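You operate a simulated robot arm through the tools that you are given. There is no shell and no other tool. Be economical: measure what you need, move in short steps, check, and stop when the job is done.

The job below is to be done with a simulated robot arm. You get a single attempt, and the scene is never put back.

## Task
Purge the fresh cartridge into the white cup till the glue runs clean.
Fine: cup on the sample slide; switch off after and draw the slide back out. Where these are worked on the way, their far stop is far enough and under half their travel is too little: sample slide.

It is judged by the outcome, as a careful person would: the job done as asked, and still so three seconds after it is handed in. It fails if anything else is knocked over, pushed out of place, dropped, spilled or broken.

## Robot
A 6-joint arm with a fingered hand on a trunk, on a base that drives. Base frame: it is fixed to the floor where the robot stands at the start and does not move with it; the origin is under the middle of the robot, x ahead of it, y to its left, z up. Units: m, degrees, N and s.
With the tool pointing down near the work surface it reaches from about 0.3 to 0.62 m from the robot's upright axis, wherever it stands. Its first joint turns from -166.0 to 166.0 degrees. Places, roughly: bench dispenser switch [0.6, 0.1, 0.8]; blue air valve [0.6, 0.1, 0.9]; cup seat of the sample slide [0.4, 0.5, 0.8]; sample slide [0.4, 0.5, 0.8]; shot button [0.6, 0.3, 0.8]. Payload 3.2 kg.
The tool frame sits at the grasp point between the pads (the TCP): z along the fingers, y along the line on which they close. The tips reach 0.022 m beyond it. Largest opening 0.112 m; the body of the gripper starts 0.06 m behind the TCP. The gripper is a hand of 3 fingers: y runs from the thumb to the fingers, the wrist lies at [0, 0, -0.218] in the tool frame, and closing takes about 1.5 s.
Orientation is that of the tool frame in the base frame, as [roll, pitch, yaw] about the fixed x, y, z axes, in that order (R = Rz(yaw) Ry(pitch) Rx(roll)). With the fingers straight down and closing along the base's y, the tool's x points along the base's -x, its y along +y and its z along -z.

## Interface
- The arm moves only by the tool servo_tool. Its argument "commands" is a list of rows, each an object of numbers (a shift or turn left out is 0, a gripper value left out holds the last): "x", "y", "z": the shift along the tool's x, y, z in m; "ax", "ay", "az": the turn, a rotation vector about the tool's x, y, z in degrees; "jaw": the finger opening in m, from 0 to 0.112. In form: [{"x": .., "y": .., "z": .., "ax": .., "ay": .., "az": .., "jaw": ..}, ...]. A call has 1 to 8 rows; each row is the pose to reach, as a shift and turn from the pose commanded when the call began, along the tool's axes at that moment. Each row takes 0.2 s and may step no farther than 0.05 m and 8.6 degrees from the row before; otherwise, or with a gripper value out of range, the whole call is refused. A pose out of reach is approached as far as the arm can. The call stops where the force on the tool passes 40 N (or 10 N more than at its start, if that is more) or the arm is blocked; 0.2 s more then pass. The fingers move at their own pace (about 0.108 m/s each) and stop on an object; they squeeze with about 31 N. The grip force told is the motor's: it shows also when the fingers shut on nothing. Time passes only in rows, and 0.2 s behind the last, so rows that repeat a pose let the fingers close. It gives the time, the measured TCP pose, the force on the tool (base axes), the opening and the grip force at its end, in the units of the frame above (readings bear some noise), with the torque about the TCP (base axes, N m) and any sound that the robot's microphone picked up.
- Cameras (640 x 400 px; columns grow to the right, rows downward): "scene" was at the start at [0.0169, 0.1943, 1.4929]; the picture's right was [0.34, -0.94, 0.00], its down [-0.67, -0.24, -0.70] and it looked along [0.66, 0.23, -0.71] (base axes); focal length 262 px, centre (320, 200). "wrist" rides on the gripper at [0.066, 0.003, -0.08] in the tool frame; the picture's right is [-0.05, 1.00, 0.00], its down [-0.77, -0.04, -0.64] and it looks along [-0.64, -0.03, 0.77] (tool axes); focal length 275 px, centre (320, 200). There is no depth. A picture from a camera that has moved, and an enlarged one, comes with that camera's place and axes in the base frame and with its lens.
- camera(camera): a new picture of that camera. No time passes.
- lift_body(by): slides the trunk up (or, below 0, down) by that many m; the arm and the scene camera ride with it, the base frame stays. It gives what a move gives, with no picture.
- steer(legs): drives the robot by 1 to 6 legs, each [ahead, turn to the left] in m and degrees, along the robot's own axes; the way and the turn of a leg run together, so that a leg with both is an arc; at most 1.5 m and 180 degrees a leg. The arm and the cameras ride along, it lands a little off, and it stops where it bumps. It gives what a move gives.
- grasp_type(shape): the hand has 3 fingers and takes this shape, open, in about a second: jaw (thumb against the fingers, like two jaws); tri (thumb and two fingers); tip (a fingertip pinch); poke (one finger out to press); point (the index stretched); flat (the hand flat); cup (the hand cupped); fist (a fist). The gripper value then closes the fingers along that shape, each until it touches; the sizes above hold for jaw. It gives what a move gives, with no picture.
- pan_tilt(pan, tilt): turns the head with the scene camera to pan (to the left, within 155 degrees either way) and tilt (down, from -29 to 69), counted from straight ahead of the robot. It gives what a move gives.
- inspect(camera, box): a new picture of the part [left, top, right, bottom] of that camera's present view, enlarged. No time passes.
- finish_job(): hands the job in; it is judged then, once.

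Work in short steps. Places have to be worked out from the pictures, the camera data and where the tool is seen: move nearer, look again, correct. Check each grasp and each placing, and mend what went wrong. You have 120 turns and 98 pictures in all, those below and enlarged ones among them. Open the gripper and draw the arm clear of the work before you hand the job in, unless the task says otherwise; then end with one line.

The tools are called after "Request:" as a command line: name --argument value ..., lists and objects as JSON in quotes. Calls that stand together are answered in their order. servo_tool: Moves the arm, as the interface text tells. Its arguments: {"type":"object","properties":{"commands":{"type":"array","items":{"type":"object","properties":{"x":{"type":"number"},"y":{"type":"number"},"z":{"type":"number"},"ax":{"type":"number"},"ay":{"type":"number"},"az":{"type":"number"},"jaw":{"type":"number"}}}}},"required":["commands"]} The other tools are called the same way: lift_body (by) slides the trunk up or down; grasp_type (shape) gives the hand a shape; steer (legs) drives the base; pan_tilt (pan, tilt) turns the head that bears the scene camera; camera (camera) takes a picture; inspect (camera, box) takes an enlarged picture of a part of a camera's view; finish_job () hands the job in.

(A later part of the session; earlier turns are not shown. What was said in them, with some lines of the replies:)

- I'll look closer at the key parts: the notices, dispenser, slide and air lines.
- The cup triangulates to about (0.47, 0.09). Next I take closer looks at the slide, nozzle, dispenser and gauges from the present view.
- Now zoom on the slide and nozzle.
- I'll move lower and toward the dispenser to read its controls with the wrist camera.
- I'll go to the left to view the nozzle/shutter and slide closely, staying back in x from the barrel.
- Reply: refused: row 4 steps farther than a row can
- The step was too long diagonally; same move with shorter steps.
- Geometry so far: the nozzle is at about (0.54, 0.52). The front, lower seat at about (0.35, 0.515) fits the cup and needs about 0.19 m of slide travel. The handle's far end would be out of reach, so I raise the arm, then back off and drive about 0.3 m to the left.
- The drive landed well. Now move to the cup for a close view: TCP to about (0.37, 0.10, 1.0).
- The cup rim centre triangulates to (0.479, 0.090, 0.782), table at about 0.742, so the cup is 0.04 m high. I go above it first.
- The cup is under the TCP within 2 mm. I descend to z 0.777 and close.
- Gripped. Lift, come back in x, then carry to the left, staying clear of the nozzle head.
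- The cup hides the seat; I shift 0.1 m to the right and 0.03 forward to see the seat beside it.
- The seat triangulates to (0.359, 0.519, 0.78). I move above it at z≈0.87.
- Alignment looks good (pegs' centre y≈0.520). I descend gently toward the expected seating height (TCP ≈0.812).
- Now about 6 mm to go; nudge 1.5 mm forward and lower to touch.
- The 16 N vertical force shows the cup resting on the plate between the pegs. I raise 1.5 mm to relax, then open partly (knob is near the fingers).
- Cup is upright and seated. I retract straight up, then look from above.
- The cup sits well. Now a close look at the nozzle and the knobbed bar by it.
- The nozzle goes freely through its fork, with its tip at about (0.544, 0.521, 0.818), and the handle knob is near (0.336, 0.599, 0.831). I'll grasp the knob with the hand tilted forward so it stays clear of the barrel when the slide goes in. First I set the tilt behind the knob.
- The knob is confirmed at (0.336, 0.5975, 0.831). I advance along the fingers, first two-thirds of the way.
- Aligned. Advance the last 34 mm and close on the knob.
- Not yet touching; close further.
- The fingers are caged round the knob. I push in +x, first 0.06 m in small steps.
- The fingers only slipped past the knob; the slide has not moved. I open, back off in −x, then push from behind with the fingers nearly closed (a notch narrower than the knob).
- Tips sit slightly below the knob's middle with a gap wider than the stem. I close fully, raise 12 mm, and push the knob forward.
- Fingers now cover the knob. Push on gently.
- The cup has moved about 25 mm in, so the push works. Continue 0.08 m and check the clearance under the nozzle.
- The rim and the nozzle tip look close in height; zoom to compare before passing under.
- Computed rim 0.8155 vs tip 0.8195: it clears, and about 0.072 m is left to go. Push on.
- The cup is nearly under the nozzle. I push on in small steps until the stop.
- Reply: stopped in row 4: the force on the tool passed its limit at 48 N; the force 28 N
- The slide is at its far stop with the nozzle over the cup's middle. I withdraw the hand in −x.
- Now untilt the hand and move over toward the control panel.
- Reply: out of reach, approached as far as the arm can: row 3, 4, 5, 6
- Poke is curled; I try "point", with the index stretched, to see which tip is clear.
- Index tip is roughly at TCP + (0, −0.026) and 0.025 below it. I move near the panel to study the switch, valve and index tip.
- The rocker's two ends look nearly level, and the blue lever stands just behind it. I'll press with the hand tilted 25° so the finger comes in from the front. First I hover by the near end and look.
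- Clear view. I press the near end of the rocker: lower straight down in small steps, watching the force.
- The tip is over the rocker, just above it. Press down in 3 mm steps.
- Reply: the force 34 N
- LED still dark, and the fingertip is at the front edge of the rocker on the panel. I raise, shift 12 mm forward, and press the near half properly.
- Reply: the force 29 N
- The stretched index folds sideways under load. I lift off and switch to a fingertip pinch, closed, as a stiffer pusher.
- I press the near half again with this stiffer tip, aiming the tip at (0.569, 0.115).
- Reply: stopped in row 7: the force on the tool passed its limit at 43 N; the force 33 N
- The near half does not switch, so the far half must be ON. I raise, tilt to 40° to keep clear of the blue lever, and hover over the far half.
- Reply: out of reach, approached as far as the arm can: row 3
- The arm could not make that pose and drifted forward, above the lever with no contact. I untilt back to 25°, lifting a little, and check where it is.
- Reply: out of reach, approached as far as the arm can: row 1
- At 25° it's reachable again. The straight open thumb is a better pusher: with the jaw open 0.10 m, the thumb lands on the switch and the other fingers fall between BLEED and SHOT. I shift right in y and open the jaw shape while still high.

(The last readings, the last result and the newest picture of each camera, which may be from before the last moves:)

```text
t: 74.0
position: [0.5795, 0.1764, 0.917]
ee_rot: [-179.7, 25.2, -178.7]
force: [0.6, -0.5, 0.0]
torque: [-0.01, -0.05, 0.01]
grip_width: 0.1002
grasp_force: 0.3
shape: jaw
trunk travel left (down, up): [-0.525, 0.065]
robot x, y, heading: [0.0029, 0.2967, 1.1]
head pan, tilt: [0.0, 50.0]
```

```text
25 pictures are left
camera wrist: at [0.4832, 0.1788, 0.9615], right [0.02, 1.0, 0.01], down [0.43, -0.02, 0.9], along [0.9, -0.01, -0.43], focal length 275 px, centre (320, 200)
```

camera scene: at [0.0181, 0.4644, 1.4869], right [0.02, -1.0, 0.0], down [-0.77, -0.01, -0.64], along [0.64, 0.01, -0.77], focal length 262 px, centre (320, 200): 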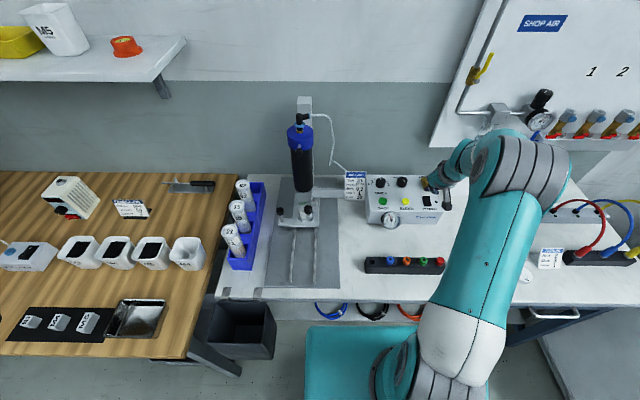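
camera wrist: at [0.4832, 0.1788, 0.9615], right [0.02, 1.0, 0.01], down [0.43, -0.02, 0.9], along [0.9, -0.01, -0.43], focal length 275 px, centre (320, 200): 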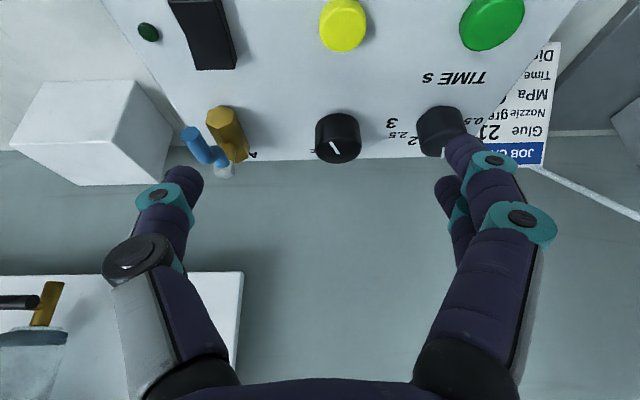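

The lever's end is at (0.600, 0.108, 0.865). I shift back 38 mm and then advance along the thumb's own axis onto the far half of the rocker, which keeps clear of the lever.

Request:
servo_tool --commands '[{"x": 0.0344, "z": -0.016}, {"x": 0.0344, "z": 0.014}, {"x": 0.0344, "z": 0.044}, {"x": 0.0344, "z": 0.062}]'

Request:
camera --camera "wrist"

```text
t: 75.0
position: [0.5755, 0.1767, 0.8467]
ee_rot: [-179.6, 25.4, -178.5]
force: [1.2, -0.4, 3.8]
torque: [-0.22, -0.04, 0.08]
grip_width: 0.1001
grasp_force: 0.1
shape: jaw
trunk travel left (down, up): [-0.525, 0.065]
robot x, y, heading: [0.0002, 0.2958, 0.9]
head pan, tilt: [0.0, 50.0]
```

```text
24 pictures are left
camera wrist: at [0.4794, 0.1783, 0.8916], right [0.02, 1.0, 0.01], down [0.42, -0.02, 0.91], along [0.91, -0.01, -0.43], focal length 275 px, centre (320, 200)
```

wrist: 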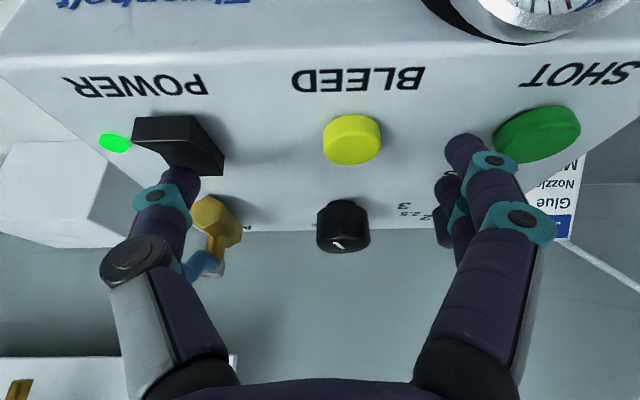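

The power LED lights: it is ON. I back out along the thumb axis, shift 38 mm left so the index tip is over SHOT (thumb between POWER and BLEED), and stop just above the button.

Request:
servo_tool --commands '[{"z": -0.025}, {"z": -0.035}, {"x": -0.0017, "y": 0.02, "z": -0.035}, {"x": -0.0017, "y": 0.038, "z": -0.035}, {"x": -0.0017, "y": 0.038, "z": -0.012}]'

Request:
camera --camera "wrist"

```text
t: 76.2
position: [0.57, 0.215, 0.8588]
ee_rot: [-179.6, 25.1, -178.5]
force: [0.4, 0.3, 0.2]
torque: [0.0, 0.04, 0.0]
grip_width: 0.1006
grasp_force: 0.1
shape: jaw
trunk travel left (down, up): [-0.525, 0.065]
robot x, y, heading: [0.0043, 0.2917, 1.0]
head pan, tilt: [0.0, 50.0]
```

```text
23 pictures are left
camera wrist: at [0.4746, 0.2171, 0.903], right [0.02, 1.0, 0.02], down [0.43, -0.02, 0.9], along [0.9, -0.01, -0.43], focal length 275 px, centre (320, 200)
```

wrist: 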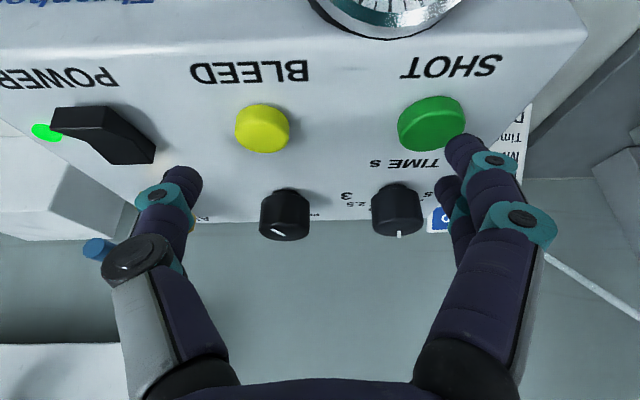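

Index tip is just above SHOT, 5 mm too far left. I correct and press gently, listening for the shot.

Request:
servo_tool --commands '[{"y": -0.005, "x": 0.001, "z": 0.012}, {"y": -0.005, "x": 0.001, "z": 0.019}, {"y": -0.005, "x": 0.001, "z": 0.023}, {"y": -0.005, "x": 0.001, "z": 0.026}]'

Request:
camera --camera "wrist"

```text
t: 77.2
position: [0.5785, 0.209, 0.8378]
ee_rot: [-179.7, 25.6, -178.7]
force: [-1.6, -9.0, 30.2]
torque: [1.9, 0.23, 0.19]
grip_width: 0.0994
grasp_force: 0.1
shape: jaw
trunk travel left (down, up): [-0.525, 0.065]
robot x, y, heading: [0.0068, 0.2988, 1.0]
head pan, tilt: [0.0, 50.0]
heard: click
```

```text
22 pictures are left
camera wrist: at [0.4829, 0.2112, 0.8815], right [0.02, 1.0, 0.02], down [0.42, -0.02, 0.91], along [0.91, -0.01, -0.42], focal length 275 px, centre (320, 200)
```

wrist: 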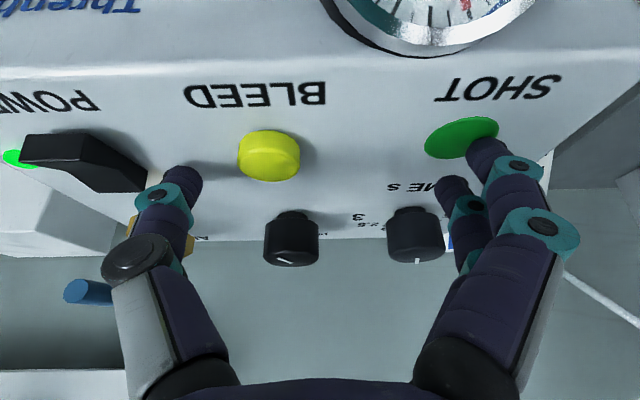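

A click was heard and the button is down. I release and wait, listening for air.

Request:
servo_tool --commands '[{"z": -0.012}, {"z": -0.02}, {"z": -0.02}, {"z": -0.02}, {"z": -0.02}, {"z": -0.02}, {"z": -0.02}, {"z": -0.02}]'

Request:
inspect --camera "scene" --box '[280, 170, 460, 245]'

```text
t: 79.0
position: [0.5721, 0.2107, 0.8527]
ee_rot: [-179.6, 25.2, -178.6]
force: [-0.5, 0.2, -0.1]
torque: [-0.02, -0.03, 0.01]
grip_width: 0.1001
grasp_force: 0.1
shape: jaw
trunk travel left (down, up): [-0.525, 0.065]
robot x, y, heading: [0.0032, 0.2955, 0.7]
head pan, tilt: [0.0, 50.0]
```

```text
3.56 times, centred on (370, 208) of scene
camera zoom: at [0.0177, 0.4647, 1.4869], right [0.02, -1.0, 0.0], down [-0.77, -0.01, -0.64], along [0.64, 0.01, -0.77], focal length 930 px, centre (142, 173)
```

zoom: 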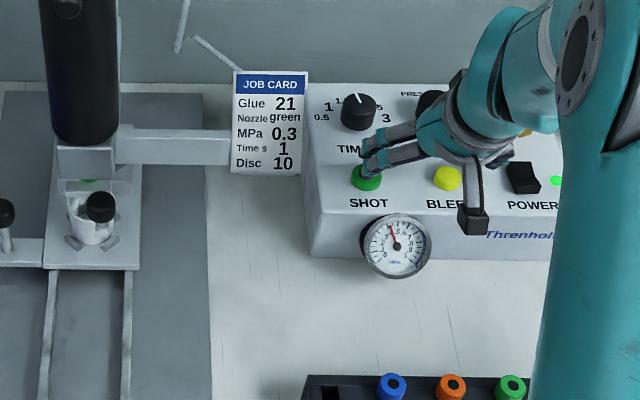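

Request:
inspect --camera "scene" --box '[290, 210, 325, 245]'

```text
11.43 times, centred on (308, 228) of scene
camera zoom: at [0.0177, 0.4647, 1.4869], right [0.02, -1.0, 0.0], down [-0.77, -0.01, -0.64], along [0.64, 0.01, -0.77], focal length 2989 px, centre (463, -114)
```

zoom: 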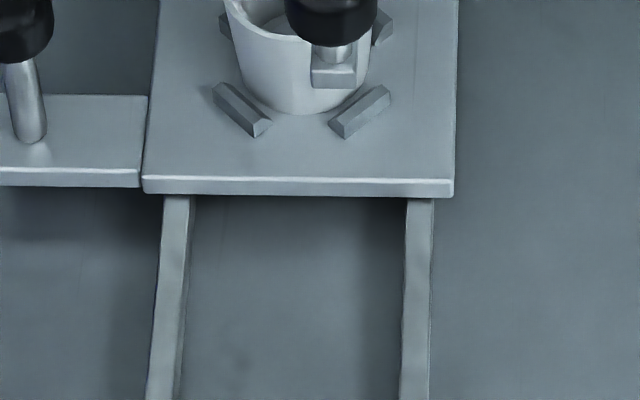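

Request:
pan_tilt --pan 45 --tilt 50

Request:
camera --camera "scene"

```text
t: 80.2
position: [0.5705, 0.2108, 0.8521]
ee_rot: [-179.7, 25.2, -178.6]
force: [0.6, -0.5, 0.1]
torque: [-0.01, -0.05, 0.03]
grip_width: 0.1
grasp_force: 0.1
shape: jaw
trunk travel left (down, up): [-0.525, 0.065]
robot x, y, heading: [0.0065, 0.296, 1.2]
head pan, tilt: [45.0, 50.0]
```

```text
19 pictures are left
camera scene: at [-0.0059, 0.5187, 1.4869], right [0.72, -0.69, 0.0], down [-0.53, -0.55, -0.64], along [0.45, 0.46, -0.77], focal length 262 px, centre (320, 200)
```

scene: 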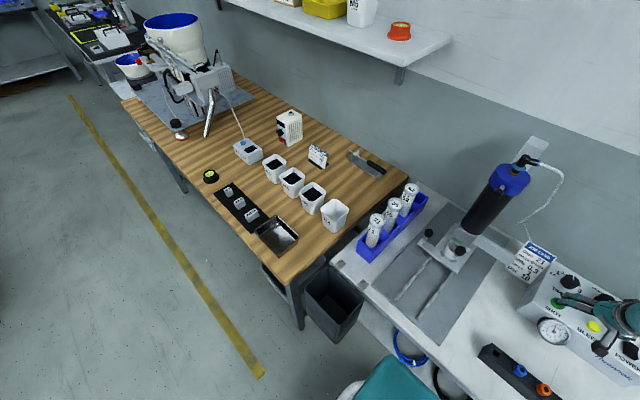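

Request:
inspect --camera "scene" --box '[440, 225, 480, 265]'

```text
10.00 times, centred on (460, 245) of scene
camera zoom: at [-0.0059, 0.5187, 1.4869], right [0.72, -0.69, 0.0], down [-0.53, -0.55, -0.64], along [0.45, 0.46, -0.77], focal length 2616 px, centre (-1080, -250)
```

zoom: 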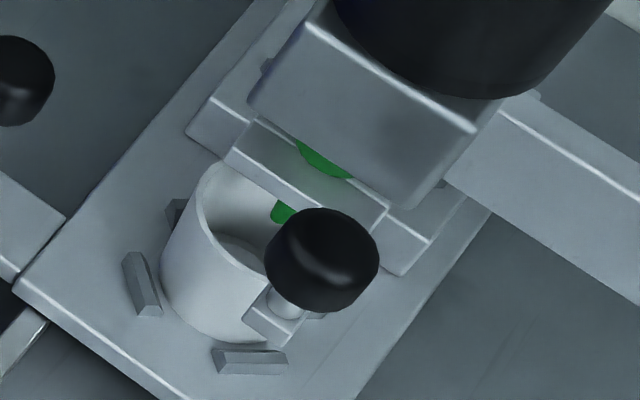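

The cup looks empty: no glue came, so the air valve is probably shut. I back off along the tool to look at the valve.

Request:
servo_tool --commands '[{"z": -0.04}, {"y": 0.02, "z": -0.07}, {"y": 0.03, "z": -0.08}]'

Request:
inspect --camera "wrist" --box '[90, 60, 270, 180]'

```text
t: 81.0
position: [0.538, 0.2407, 0.9243]
ee_rot: [-179.7, 25.2, -178.6]
force: [0.2, -0.1, -0.5]
torque: [0.0, 0.01, -0.01]
grip_width: 0.1001
grasp_force: 0.1
shape: jaw
trunk travel left (down, up): [-0.525, 0.065]
robot x, y, heading: [0.0038, 0.2919, 1.2]
head pan, tilt: [45.0, 50.0]
```

```text
3.33 times, centred on (180, 120) of wrist
camera zoom: at [0.443, 0.2423, 0.9687], right [0.02, 1.0, 0.01], down [0.43, -0.02, 0.9], along [0.9, -0.01, -0.43], focal length 918 px, centre (787, 467)
```

zoom: 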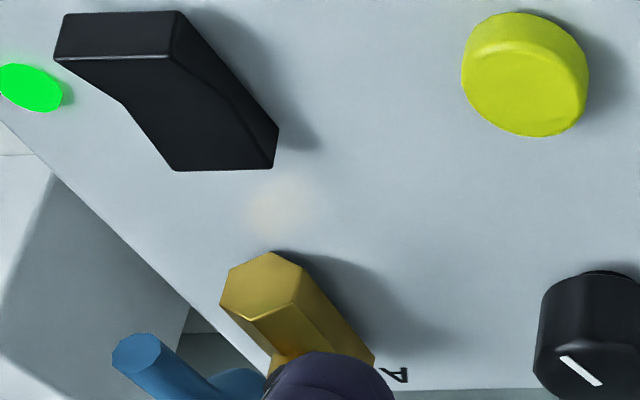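

I need an unobstructed view of the lever, so I move back and right to put it between the fingers in the picture.

Request:
servo_tool --commands '[{"x": 0.03, "y": -0.035, "z": -0.015}, {"x": 0.05, "y": -0.075, "z": -0.025}, {"x": 0.05, "y": -0.12, "z": -0.025}, {"x": 0.05, "y": -0.15, "z": -0.025}]'

Request:
inspect --camera "wrist" --box '[260, 120, 400, 220]'

```text
t: 82.0
position: [0.4825, 0.0881, 0.9267]
ee_rot: [-179.7, 25.3, -178.6]
force: [-0.2, 0.4, 0.4]
torque: [0.01, 0.0, -0.05]
grip_width: 0.1002
grasp_force: 0.0
shape: jaw
trunk travel left (down, up): [-0.525, 0.065]
robot x, y, heading: [0.0004, 0.2988, 1.1]
head pan, tilt: [45.0, 50.0]
```

```text
4.00 times, centred on (330, 170) of wrist
camera zoom: at [0.3868, 0.0903, 0.9712], right [0.02, 1.0, 0.01], down [0.43, -0.02, 0.9], along [0.9, -0.01, -0.43], focal length 1101 px, centre (280, 320)
```

zoom: 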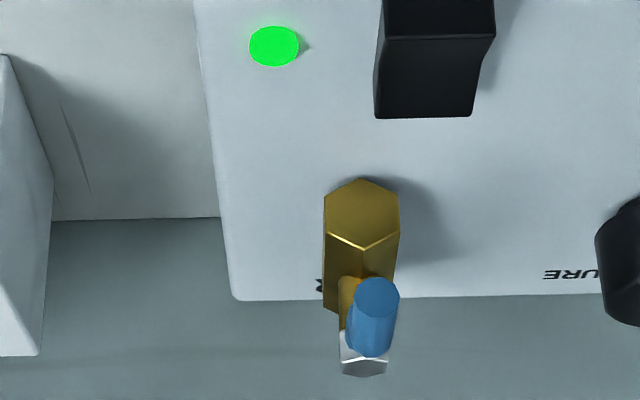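

The valve body and its lever both run along x (lever in line with the flow), so the air is open. So I check the cup itself more closely from the right side before judging the shot.

Request:
servo_tool --commands '[{"y": 0.048}, {"y": 0.096}, {"y": 0.144}, {"y": 0.192}, {"y": 0.24}, {"y": 0.288}, {"y": 0.31, "x": 0.018, "z": -0.01}]'

Request:
inspect --camera "wrist" --box '[400, 60, 520, 160]'

```text
t: 83.5
position: [0.4563, 0.4, 0.9243]
ee_rot: [-179.6, 25.3, -178.6]
force: [0.6, -0.7, -0.5]
torque: [-0.01, 0.0, -0.01]
grip_width: 0.1003
grasp_force: 0.0
shape: jaw
trunk travel left (down, up): [-0.525, 0.065]
robot x, y, heading: [0.0039, 0.2946, 1.1]
head pan, tilt: [45.0, 50.0]
```

```text
4.00 times, centred on (460, 110) of wrist
camera zoom: at [0.3608, 0.4008, 0.9697], right [0.02, 1.0, 0.01], down [0.43, -0.02, 0.9], along [0.9, -0.01, -0.43], focal length 1101 px, centre (-240, 560)
```

zoom: 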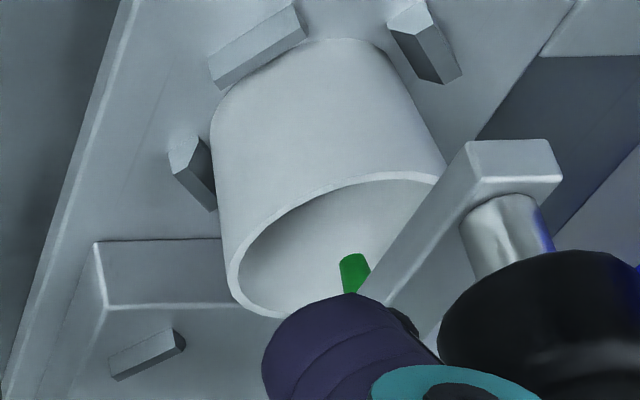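

No glue strand is visible yet. I return to SHOT, press and hold it for over a second, and check sound, cup and gauge.

Request:
servo_tool --commands '[{"y": -0.045, "x": -0.01}, {"y": -0.09, "x": -0.03, "z": 0.01}, {"y": -0.135, "x": -0.05, "z": 0.02}, {"y": -0.18, "x": -0.07, "z": 0.03}, {"y": -0.19, "x": -0.075, "z": 0.035}]'

```text
refused: row 2 steps farther than a row can; nothing moved
```

Request:
servo_tool --commands '[{"y": -0.0388, "x": -0.0142, "z": 0.01}, {"y": -0.0776, "x": -0.0284, "z": 0.02}, {"y": -0.1164, "x": -0.0426, "z": 0.03}, {"y": -0.1552, "x": -0.0568, "z": 0.04}, {"y": -0.194, "x": -0.071, "z": 0.05}, {"y": -0.194, "x": -0.071, "z": 0.08}, {"y": -0.194, "x": -0.071, "z": 0.108}]'

Request:
servo_tool --commands '[{"z": 0.01}, {"z": 0.018}, {"z": 0.022}, {"z": 0.022}, {"z": 0.022}, {"z": 0.022}, {"z": 0.022}]'

Request:
inspect --camera "scene" --box '[430, 210, 600, 360]'

```text
t: 85.2
position: [0.5719, 0.207, 0.8591]
ee_rot: [-179.6, 25.2, -178.6]
force: [-0.7, 0.4, 0.5]
torque: [-0.02, 0.0, -0.01]
grip_width: 0.1001
grasp_force: 0.0
shape: jaw
trunk travel left (down, up): [-0.525, 0.065]
robot x, y, heading: [-0.0026, 0.2986, 1.2]
head pan, tilt: [45.0, 50.0]
```

```text
t: 86.8
position: [0.5801, 0.2062, 0.8411]
ee_rot: [-179.7, 25.4, -178.7]
force: [3.2, -4.9, 22.6]
torque: [1.33, 0.02, -0.15]
grip_width: 0.0996
grasp_force: 0.0
shape: jaw
trunk travel left (down, up): [-0.525, 0.065]
robot x, y, heading: [0.0045, 0.2951, 1.0]
head pan, tilt: [45.0, 50.0]
heard: click
```

```text
2.67 times, centred on (515, 285) of scene
camera zoom: at [-0.008, 0.518, 1.4871], right [0.72, -0.69, 0.0], down [-0.53, -0.55, -0.64], along [0.45, 0.46, -0.77], focal length 698 px, centre (-200, -27)
```

zoom: 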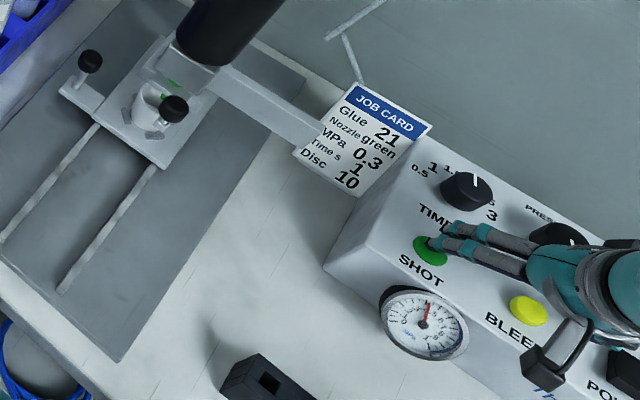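

Request:
inspect --camera "scene" --box '[445, 228, 485, 260]'

Request:
servo_tool --commands '[{"z": -0.012}, {"z": -0.02}, {"z": -0.05}, {"z": -0.07}]'

```text
12.50 times, centred on (465, 244) of scene
camera zoom: at [-0.008, 0.518, 1.4871], right [0.72, -0.69, 0.0], down [-0.53, -0.55, -0.64], along [0.45, 0.46, -0.77], focal length 3270 px, centre (-1492, -350)
```

zoom: 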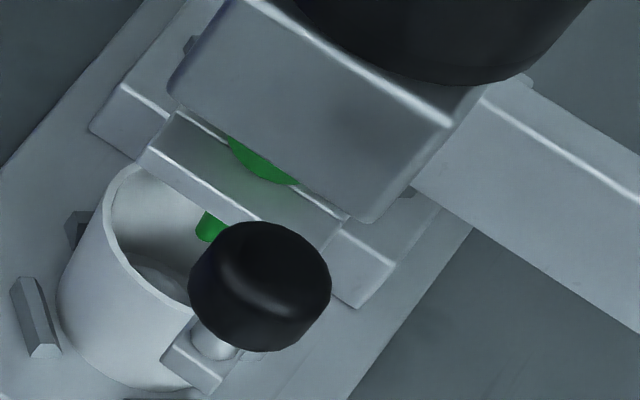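

```text
t: 87.8
position: [0.5515, 0.2063, 0.9022]
ee_rot: [-179.8, 25.2, -178.5]
force: [0.2, 0.3, 0.7]
torque: [-0.01, -0.03, 0.03]
grip_width: 0.0997
grasp_force: 0.1
shape: jaw
trunk travel left (down, up): [-0.525, 0.065]
robot x, y, heading: [0.0037, 0.2971, 1.3]
head pan, tilt: [45.0, 50.0]
```

Still only the button's click, and the cup seems unchanged. I need a steep view into it, so I go up over the front-left with the fingers closed, looking down past the holder.

Request:
servo_tool --commands '[{"x": 0.007, "y": 0.03, "z": -0.034, "jaw": 0.0}, {"x": 0.021, "y": 0.06, "z": -0.062, "ay": 5}, {"x": 0.035, "y": 0.09, "z": -0.09, "ay": 12}, {"x": 0.05, "y": 0.12, "z": -0.118, "ay": 18}, {"x": 0.067, "y": 0.155, "z": -0.145, "ay": 23}, {"x": 0.085, "y": 0.19, "z": -0.172, "ay": 25.2}]'

Request:
servo_tool --commands '[{"x": -0.008, "y": 0.033, "az": 7.5}, {"x": -0.02, "y": 0.066, "az": 15}, {"x": -0.03, "y": 0.1, "az": 22.5}, {"x": -0.045, "y": 0.133, "az": 30}, {"x": -0.055, "y": 0.166, "az": 37.5}, {"x": -0.068, "y": 0.197, "az": 45}]'

Request:
camera --camera "wrist"

```text
t: 89.2
position: [0.3944, 0.3918, 1.0217]
ee_rot: [-179.6, 0.0, -178.7]
force: [-0.3, -0.3, -0.1]
torque: [0.0, 0.0, 0.02]
grip_width: 0.0003
grasp_force: 30.4
shape: jaw
trunk travel left (down, up): [-0.525, 0.065]
robot x, y, heading: [0.003, 0.297, 1.1]
head pan, tilt: [45.0, 50.0]
```

```text
t: 90.5
position: [0.4619, 0.5924, 1.0203]
ee_rot: [-179.8, 0.2, 136.2]
force: [-0.3, 0.3, 0.2]
torque: [0.03, 0.02, -0.01]
grip_width: 0.0
grasp_force: 31.4
shape: jaw
trunk travel left (down, up): [-0.525, 0.065]
robot x, y, heading: [-0.0008, 0.2968, 1.1]
head pan, tilt: [45.0, 50.0]
```

```text
12 pictures are left
camera wrist: at [0.4144, 0.6414, 1.1], right [0.73, 0.69, 0.0], down [0.53, -0.56, 0.64], along [0.44, -0.47, -0.77], focal length 275 px, centre (320, 200)
```

wrist: 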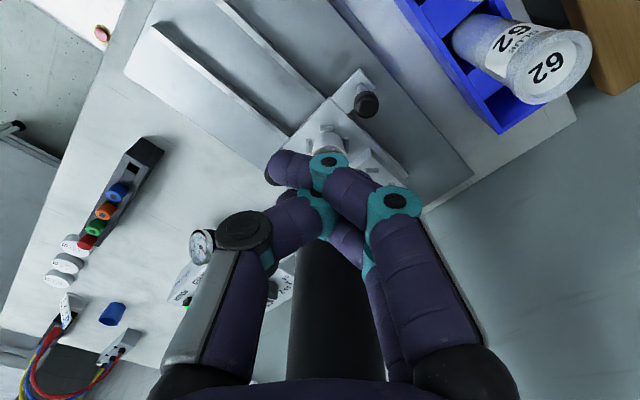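

The fingers block the view; opening them clears the centre.

Request:
servo_tool --commands '[{"jaw": 0.1}, {"jaw": 0.1}, {"jaw": 0.1}, {"jaw": 0.1}, {"jaw": 0.1}, {"jaw": 0.1}]'

Request:
inspect --camera "wrist" --box '[290, 115, 360, 175]'

```text
t: 92.0
position: [0.461, 0.5914, 1.0198]
ee_rot: [-179.8, 0.2, 136.2]
force: [0.3, 0.0, -0.5]
torque: [0.01, 0.0, -0.01]
grip_width: 0.0998
grasp_force: 0.0
shape: jaw
trunk travel left (down, up): [-0.525, 0.065]
robot x, y, heading: [0.0032, 0.3004, 1.3]
head pan, tilt: [45.0, 50.0]
```

```text
6.67 times, centred on (325, 145) of wrist
camera zoom: at [0.414, 0.6404, 1.1004], right [0.72, 0.69, 0.0], down [0.53, -0.56, 0.64], along [0.44, -0.46, -0.77], focal length 1835 px, centre (287, 567)
```

zoom: 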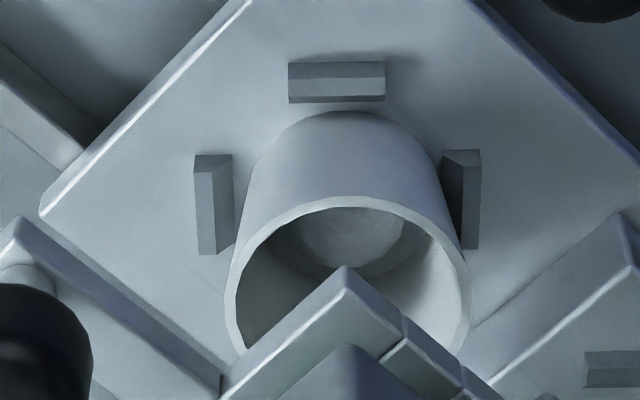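

The floor now shows a mottled, cloudy pool, so the shots do deliver. One tighter view for a baseline.

Request:
inspect --camera "wrist" --box '[314, 140, 342, 160]'

```text
16.00 times, centred on (328, 150) of wrist
camera zoom: at [0.414, 0.6404, 1.1004], right [0.72, 0.69, 0.0], down [0.53, -0.56, 0.64], along [0.44, -0.46, -0.77], focal length 4404 px, centre (192, 1000)
```

zoom: 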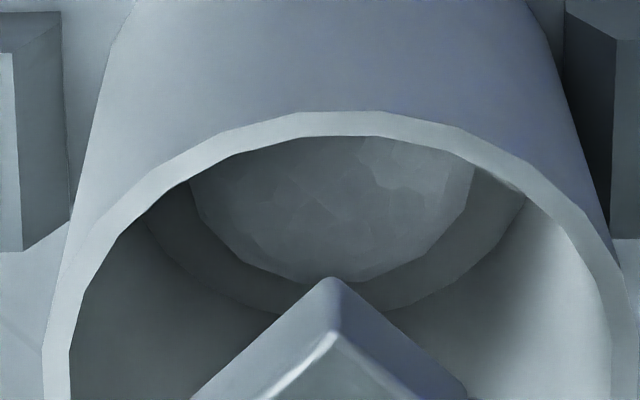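

A small mottled (bubbly) pool: two shots delivered, but not yet clean. I return to SHOT for more.

Request:
servo_tool --commands '[{"x": -0.015, "y": -0.032, "az": -7.5}, {"x": -0.03, "y": -0.064, "az": -15}, {"x": -0.045, "y": -0.096, "az": -22.5}, {"x": -0.06, "y": -0.128, "az": -30}, {"x": -0.075, "y": -0.16, "az": -37.5}, {"x": -0.09, "y": -0.191, "az": -45}]'

Request:
servo_tool --commands '[{"x": -0.025, "y": -0.027, "z": 0.022, "ay": -4}, {"x": -0.05, "y": -0.054, "z": 0.044, "ay": -8}, {"x": -0.075, "y": -0.081, "z": 0.066, "ay": -12}, {"x": -0.1, "y": -0.108, "z": 0.088, "ay": -16}, {"x": -0.125, "y": -0.135, "z": 0.11, "ay": -20}, {"x": -0.15, "y": -0.162, "z": 0.132, "ay": -24}, {"x": -0.174, "y": -0.188, "z": 0.155, "ay": -25.2}]'

```text
t: 93.3
position: [0.3914, 0.3895, 1.0185]
ee_rot: [-179.6, 0.1, -178.6]
force: [-0.3, -0.5, 0.4]
torque: [0.0, 0.01, 0.01]
grip_width: 0.1001
grasp_force: 0.1
shape: jaw
trunk travel left (down, up): [-0.525, 0.065]
robot x, y, heading: [-0.0004, 0.2985, 1.0]
head pan, tilt: [45.0, 50.0]
```

```text
t: 95.0
position: [0.5723, 0.2056, 0.8674]
ee_rot: [-179.6, 25.3, -178.6]
force: [-0.2, 0.7, 0.9]
torque: [-0.02, -0.02, -0.01]
grip_width: 0.0997
grasp_force: 0.0
shape: jaw
trunk travel left (down, up): [-0.525, 0.065]
robot x, y, heading: [0.0038, 0.2929, 1.1]
head pan, tilt: [45.0, 50.0]
```

Hover reached. Press for shot 3.

Request:
servo_tool --commands '[{"x": 0.004, "z": 0.018}, {"x": 0.004, "z": 0.026}, {"x": 0.004, "z": 0.03}, {"x": 0.004, "z": 0.03}, {"x": 0.004, "z": 0.016}, {"x": 0.004, "z": 0.012}, {"x": 0.004, "z": 0.012}, {"x": 0.004, "z": 0.012}]'

Request:
servo_tool --commands '[{"z": 0.006}, {"z": 0.014}, {"z": 0.018}, {"z": 0.018}, {"z": 0.004}, {"z": 0.0}, {"z": 0.0}, {"z": 0.0}]'

Request:
servo_tool --commands '[{"z": 0.006}, {"z": 0.014}, {"z": 0.018}, {"z": 0.018}, {"z": 0.004}, {"z": 0.0}, {"z": 0.0}, {"z": 0.0}]'

```text
t: 96.8
position: [0.5735, 0.2049, 0.8551]
ee_rot: [-179.6, 25.2, -178.6]
force: [-0.1, 0.1, 0.0]
torque: [0.04, -0.04, 0.0]
grip_width: 0.0997
grasp_force: 0.1
shape: jaw
trunk travel left (down, up): [-0.525, 0.065]
robot x, y, heading: [0.0036, 0.2997, 1.2]
head pan, tilt: [45.0, 50.0]
heard: click
```

```text
t: 98.5
position: [0.5721, 0.2071, 0.8546]
ee_rot: [-179.7, 25.2, -178.6]
force: [-0.2, -0.1, -0.1]
torque: [-0.04, -0.02, -0.02]
grip_width: 0.1001
grasp_force: 0.0
shape: jaw
trunk travel left (down, up): [-0.525, 0.065]
robot x, y, heading: [0.001, 0.2983, 1.3]
head pan, tilt: [45.0, 50.0]
heard: click
```

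```text
t: 100.3
position: [0.5724, 0.2068, 0.8534]
ee_rot: [-179.8, 25.1, -178.5]
force: [0.8, 0.4, 0.2]
torque: [-0.01, 0.0, -0.03]
grip_width: 0.1001
grasp_force: 0.1
shape: jaw
trunk travel left (down, up): [-0.525, 0.065]
robot x, y, heading: [0.0033, 0.2969, 1.0]
head pan, tilt: [45.0, 50.0]
heard: click
```

Five shots now. Quick look from the head camera at the cup.

Request:
inspect --camera "scene" --box '[446, 236, 470, 254]'

```text
16.00 times, centred on (458, 245) of scene
camera zoom: at [-0.006, 0.5187, 1.4869], right [0.72, -0.69, 0.0], down [-0.53, -0.55, -0.64], along [0.45, 0.46, -0.77], focal length 4185 px, centre (-1888, -520)
```

zoom: 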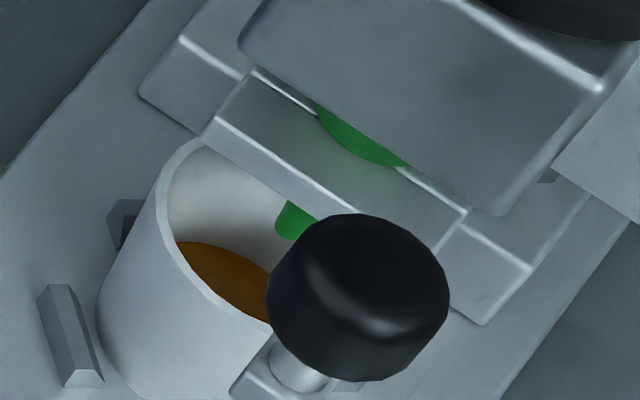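

The glue is now a uniform amber instead of frothy white. One more shot to confirm it stays clean.

Request:
servo_tool --commands '[{"z": 0.006}, {"z": 0.014}, {"z": 0.018}, {"z": 0.018}, {"z": 0.004}, {"z": 0.0}, {"z": 0.0}, {"z": 0.0}]'

Request:
inspect --camera "scene" --box '[446, 236, 470, 254]'

```text
t: 102.2
position: [0.5733, 0.2067, 0.8554]
ee_rot: [-179.7, 25.2, -178.6]
force: [-0.5, 0.6, -0.5]
torque: [0.01, 0.0, 0.03]
grip_width: 0.1
grasp_force: 0.0
shape: jaw
trunk travel left (down, up): [-0.525, 0.065]
robot x, y, heading: [0.0009, 0.2948, 1.1]
head pan, tilt: [45.0, 50.0]
heard: click
```

```text
16.00 times, centred on (458, 245) of scene
camera zoom: at [-0.006, 0.5186, 1.4869], right [0.72, -0.69, 0.0], down [-0.53, -0.55, -0.64], along [0.45, 0.46, -0.77], focal length 4185 px, centre (-1888, -520)
```

zoom: 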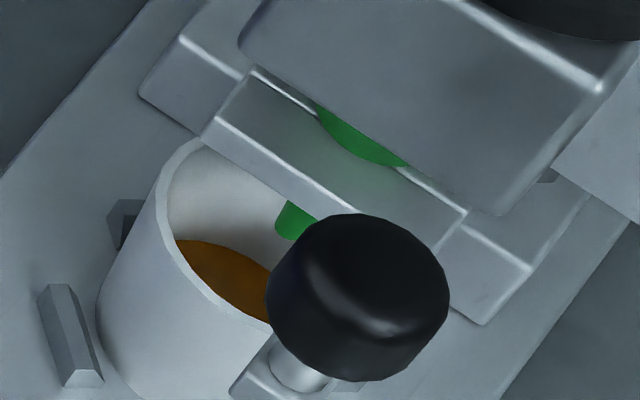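

It stays uniform amber: running clean. Now switch off: thumb onto the near (raised) half of the rocker.

Request:
servo_tool --commands '[{"z": -0.03}, {"x": 0.021, "y": -0.0295, "z": -0.04}, {"x": 0.021, "y": -0.0295, "z": -0.01}, {"x": 0.021, "y": -0.0295, "z": 0.003}, {"x": 0.021, "y": -0.0295, "z": 0.008}, {"x": 0.021, "y": -0.0295, "z": 0.012}]'

Request:
camera --camera "wrist"

```text
t: 103.7
position: [0.558, 0.1761, 0.8402]
ee_rot: [-179.4, 26.0, -178.6]
force: [-13.2, 4.2, 23.7]
torque: [-1.45, 0.02, -0.79]
grip_width: 0.1
grasp_force: 0.0
shape: jaw
trunk travel left (down, up): [-0.525, 0.065]
robot x, y, heading: [0.0005, 0.2966, 1.0]
head pan, tilt: [45.0, 50.0]
stopped in row 6: the force on the tool passed its limit at 41 N (the readings are from after the stop); the commanded pose is now the measured one
```

```text
7 pictures are left
camera wrist: at [0.4629, 0.1788, 0.8842], right [0.02, 1.0, 0.01], down [0.42, -0.02, 0.91], along [0.91, -0.01, -0.42], focal length 275 px, centre (320, 200)
```

wrist: 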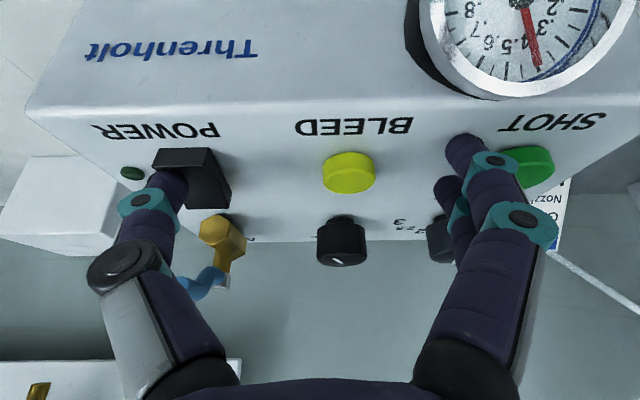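

LED is off, so the dispenser is off. I back out and head for the slide handle.

Request:
servo_tool --commands '[{"z": -0.03}, {"z": -0.07}, {"x": 0.01, "y": 0.03, "z": -0.098}, {"x": 0.022, "y": 0.065, "z": -0.123, "ay": 6}, {"x": 0.034, "y": 0.1, "z": -0.148, "ay": 12}, {"x": 0.045, "y": 0.135, "z": -0.173, "ay": 18}, {"x": 0.055, "y": 0.172, "z": -0.195, "ay": 23}, {"x": 0.06, "y": 0.215, "z": -0.215, "ay": 26}]'

Request:
servo_tool --commands '[{"x": 0.018, "y": 0.033, "z": 0.01, "ay": -8, "jaw": 0.056}, {"x": 0.036, "y": 0.066, "z": 0.02, "ay": -16}, {"x": 0.054, "y": 0.099, "z": 0.03, "ay": -24}, {"x": 0.072, "y": 0.132, "z": 0.04, "ay": -32}, {"x": 0.09, "y": 0.165, "z": 0.05, "ay": -40}, {"x": 0.105, "y": 0.19, "z": 0.06, "ay": -47}, {"x": 0.11, "y": 0.2, "z": 0.065, "ay": -50}]'

```text
t: 105.5
position: [0.4093, 0.3906, 1.0038]
ee_rot: [-179.6, -0.6, -178.7]
force: [-0.5, 0.1, 0.8]
torque: [-0.05, -0.04, -0.01]
grip_width: 0.1
grasp_force: 0.2
shape: jaw
trunk travel left (down, up): [-0.525, 0.065]
robot x, y, heading: [0.0029, 0.2955, 1.3]
head pan, tilt: [45.0, 50.0]
```

```text
t: 107.1
position: [0.2956, 0.5856, 0.9375]
ee_rot: [-179.5, 49.6, -178.3]
force: [-0.3, -0.1, -0.2]
torque: [0.0, 0.02, 0.02]
grip_width: 0.0564
grasp_force: 0.1
shape: jaw
trunk travel left (down, up): [-0.525, 0.065]
robot x, y, heading: [0.0014, 0.297, 0.8]
head pan, tilt: [45.0, 50.0]
```

Request:
servo_tool --commands '[{"ax": -3.7, "az": -3.1, "jaw": 0.047}, {"ax": -7.4, "az": -6.2, "jaw": 0.047}]'

Request:
servo_tool --commands '[{"x": -0.0157, "y": -0.0069, "z": 0.04}, {"x": -0.0314, "y": -0.0138, "z": 0.08}, {"x": -0.047, "y": -0.0206, "z": 0.12}, {"x": -0.0627, "y": -0.0275, "z": 0.155}]'

Request:
camera --camera "wrist"

```text
t: 107.7
position: [0.2946, 0.5863, 0.9392]
ee_rot: [-179.4, 49.6, -168.6]
force: [0.5, 0.6, -0.4]
torque: [0.01, -0.02, -0.04]
grip_width: 0.0473
grasp_force: 0.1
shape: jaw
trunk travel left (down, up): [-0.525, 0.065]
robot x, y, heading: [0.0016, 0.2975, 1.3]
head pan, tilt: [45.0, 50.0]
```

```text
t: 108.7
position: [0.4556, 0.5863, 0.8847]
ee_rot: [-179.5, 49.4, -168.6]
force: [-0.1, 0.6, 0.6]
torque: [-0.03, -0.01, 0.0]
grip_width: 0.0473
grasp_force: 0.0
shape: jaw
trunk travel left (down, up): [-0.525, 0.065]
robot x, y, heading: [0.003, 0.3, 1.2]
head pan, tilt: [45.0, 50.0]
```

```text
6 pictures are left
camera wrist: at [0.3518, 0.5704, 0.8865], right [-0.16, 0.99, 0.03], down [0.02, -0.03, 1.0], along [0.99, 0.16, -0.02], focal length 275 px, centre (320, 200)
```

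wrist: 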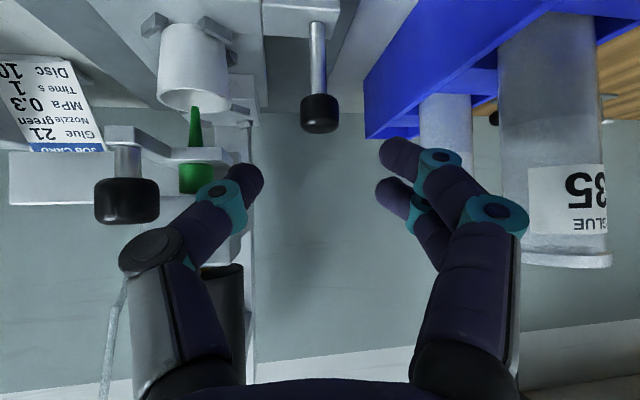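

The knob is at (0.5145, 0.598, 0.831). I advance along the fingers with the opening slightly reduced and a small bias away from the rack.

Request:
servo_tool --commands '[{"y": -0.0033, "z": 0.03, "jaw": 0.044}, {"y": -0.0033, "z": 0.055}, {"y": -0.0033, "z": 0.07}, {"y": -0.0033, "z": 0.0828}]'

Request:
camera --camera "wrist"

```text
t: 109.7
position: [0.5194, 0.5962, 0.8307]
ee_rot: [-179.4, 49.4, -168.6]
force: [0.6, 0.2, 0.1]
torque: [-0.02, -0.01, -0.01]
grip_width: 0.0444
grasp_force: 0.0
shape: jaw
trunk travel left (down, up): [-0.525, 0.065]
robot x, y, heading: [0.0019, 0.2964, 1.2]
head pan, tilt: [45.0, 50.0]
```

```text
5 pictures are left
camera wrist: at [0.4145, 0.5806, 0.8324], right [-0.16, 0.99, 0.03], down [0.02, -0.03, 1.0], along [0.99, 0.16, -0.02], focal length 275 px, centre (320, 200)
```

wrist: 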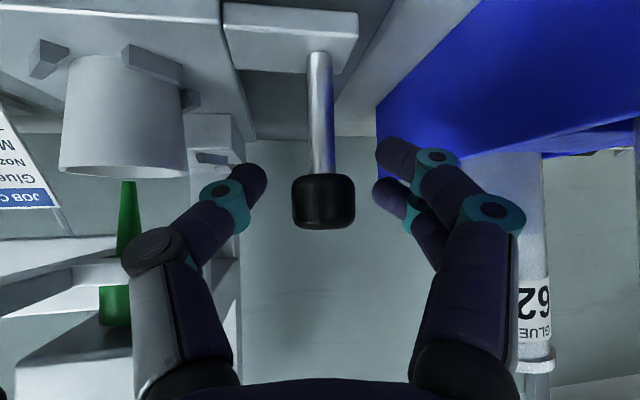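

Knob is between the fingers, no contact. Close and draw the slide back in −x, first 0.08 m.

Request:
servo_tool --commands '[{"jaw": 0.0}, {"jaw": 0.0}, {"jaw": 0.0}, {"jaw": 0.0}]'

Request:
servo_tool --commands '[{"x": 0.0064, "y": 0.002, "z": -0.0074}, {"x": 0.0128, "y": 0.0039, "z": -0.0149}, {"x": 0.0255, "y": 0.0079, "z": -0.0298}, {"x": 0.0383, "y": 0.0118, "z": -0.0446}, {"x": 0.051, "y": 0.0158, "z": -0.0595}]'

Request:
camera --camera "wrist"

```text
t: 110.7
position: [0.5179, 0.5968, 0.8294]
ee_rot: [-179.6, 49.2, -168.7]
force: [4.1, 0.9, -7.1]
torque: [-0.16, -0.06, -0.03]
grip_width: 0.0009
grasp_force: 31.2
shape: jaw
trunk travel left (down, up): [-0.525, 0.065]
robot x, y, heading: [0.0023, 0.2992, 1.1]
head pan, tilt: [45.0, 50.0]
```

```text
t: 111.9
position: [0.438, 0.5972, 0.8287]
ee_rot: [-179.5, 49.4, -168.7]
force: [2.3, -2.3, -16.1]
torque: [-0.16, -0.06, -0.02]
grip_width: 0.0
grasp_force: 31.3
shape: jaw
trunk travel left (down, up): [-0.525, 0.065]
robot x, y, heading: [0.0016, 0.2977, 1.3]
head pan, tilt: [45.0, 50.0]
```

```text
4 pictures are left
camera wrist: at [0.3345, 0.5816, 0.8316], right [-0.16, 0.99, 0.03], down [0.03, -0.03, 1.0], along [0.99, 0.16, -0.02], focal length 275 px, centre (320, 200)
```

wrist: 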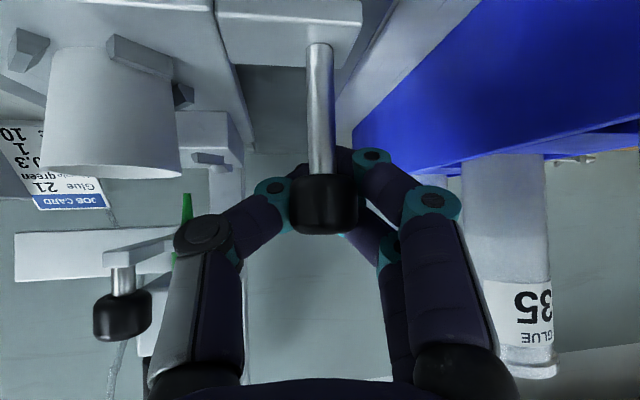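

The slide and cup follow. I continue toward the out stop, easing 3 mm lower to relieve the vertical load.

Request:
servo_tool --commands '[{"x": 0.015, "y": 0.0039, "z": -0.0129}, {"x": 0.0278, "y": 0.0079, "z": -0.0278}, {"x": 0.0406, "y": 0.0118, "z": -0.0426}, {"x": 0.0533, "y": 0.0158, "z": -0.0575}, {"x": 0.0597, "y": 0.0177, "z": -0.065}, {"x": 0.0629, "y": 0.0187, "z": -0.0687}, {"x": 0.0661, "y": 0.0197, "z": -0.0724}]'

```text
t: 113.5
position: [0.347, 0.5984, 0.8278]
ee_rot: [-179.9, 49.7, -169.8]
force: [26.9, 0.8, -8.6]
torque: [-0.11, -0.03, -0.04]
grip_width: 0.0
grasp_force: 30.7
shape: jaw
trunk travel left (down, up): [-0.525, 0.065]
robot x, y, heading: [0.0074, 0.2934, 0.8]
head pan, tilt: [45.0, 50.0]
stopped in row 7: the force on the tool passed its limit at 43 N (the readings are from after the stop); the commanded pose is now the measured one
```

At the out stop. I relax, open, and back out along the fingers.

Request:
servo_tool --commands '[{"x": -0.0019, "y": -0.0006, "z": 0.0022}, {"x": -0.0019, "y": -0.0006, "z": 0.0022, "jaw": 0.05}, {"x": -0.0019, "y": -0.0006, "z": 0.0022, "jaw": 0.05}, {"x": -0.0019, "y": -0.0006, "z": 0.0022, "jaw": 0.05}, {"x": -0.0019, "y": -0.0006, "z": 0.0022, "jaw": 0.05}]'

Request:
servo_tool --commands '[{"z": -0.02}, {"z": -0.05}, {"z": -0.09}, {"z": -0.13}, {"z": -0.15, "x": -0.02}]'

Request:
camera --camera "wrist"

```text
t: 114.7
position: [0.3457, 0.5986, 0.8303]
ee_rot: [-179.9, 49.8, -169.4]
force: [0.6, 0.2, 0.4]
torque: [0.0, 0.02, 0.0]
grip_width: 0.0495
grasp_force: 0.1
shape: jaw
trunk travel left (down, up): [-0.525, 0.065]
robot x, y, heading: [0.0036, 0.2995, 0.9]
head pan, tilt: [45.0, 50.0]
```

```text
t: 115.9
position: [0.2456, 0.5777, 0.9405]
ee_rot: [-179.9, 49.8, -169.4]
force: [-0.3, -0.2, 0.4]
torque: [-0.01, 0.01, 0.03]
grip_width: 0.0496
grasp_force: 0.1
shape: jaw
trunk travel left (down, up): [-0.525, 0.065]
robot x, y, heading: [0.0061, 0.2989, 1.2]
head pan, tilt: [45.0, 50.0]
```

```text
3 pictures are left
camera wrist: at [0.1422, 0.5623, 0.9427], right [-0.15, 0.99, 0.03], down [0.02, -0.03, 1.0], along [0.99, 0.15, -0.01], focal length 275 px, centre (320, 200)
```

wrist: 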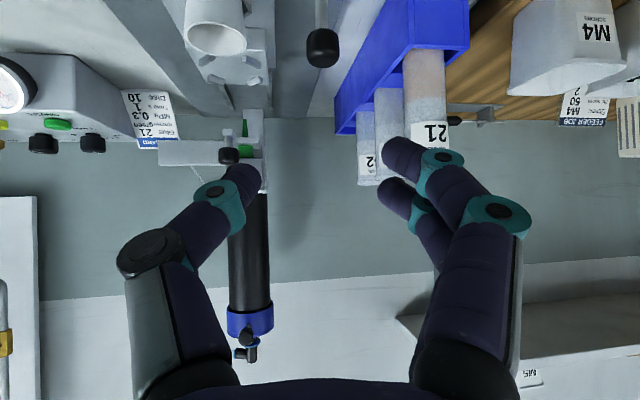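

Slide is out with the cup upright. I raise the hand well clear, open it, and take a last look.

Request:
servo_tool --commands '[{"x": -0.035, "z": -0.025, "jaw": 0.1}, {"x": -0.07, "z": -0.05}, {"x": -0.1, "z": -0.075}, {"x": -0.12, "z": -0.09}]'

Request:
camera --camera "scene"

Request:
inspect --camera "scene" --box '[370, 210, 640, 380]'

```text
t: 116.9
position: [0.2541, 0.5781, 1.0915]
ee_rot: [-180.0, 49.7, -169.4]
force: [1.1, 0.6, -0.2]
torque: [0.01, 0.02, -0.02]
grip_width: 0.0998
grasp_force: 0.0
shape: jaw
trunk travel left (down, up): [-0.525, 0.065]
robot x, y, heading: [0.0017, 0.297, 0.9]
head pan, tilt: [45.0, 50.0]
```

```text
2 pictures are left
camera scene: at [-0.0048, 0.5185, 1.4869], right [0.72, -0.7, 0.0], down [-0.53, -0.55, -0.64], along [0.45, 0.46, -0.77], focal length 262 px, centre (320, 200)
```

scene: 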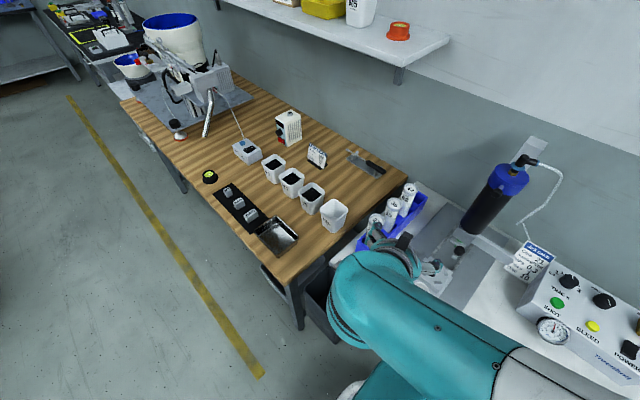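

```text
2.35 times, centred on (505, 295) of scene
camera zoom: at [-0.0048, 0.5185, 1.4869], right [0.72, -0.7, 0.0], down [-0.53, -0.55, -0.64], along [0.45, 0.46, -0.77], focal length 615 px, centre (-115, -24)
```

zoom: 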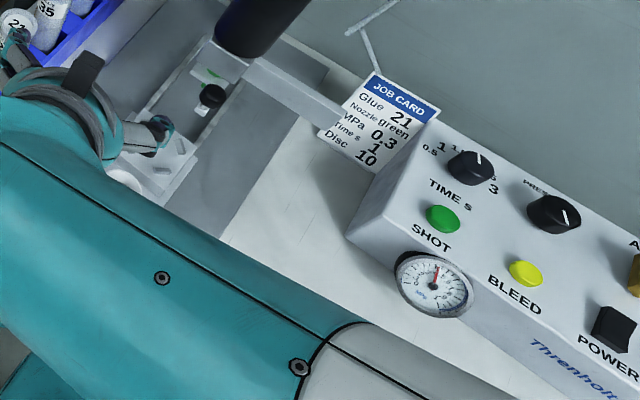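

The power is off, the slide is out with the cup seated on it, nothing else looks moved, and the hand is open and clear. I hand the job in.

Request:
finish_job

```text
The job is handed in.
```

The cartridge is purged: six shots into the white cup on the slide, the first two frothy and the last ones clean amber, then the dispenser was switched off and the slide drawn back out with the cup seated on it.
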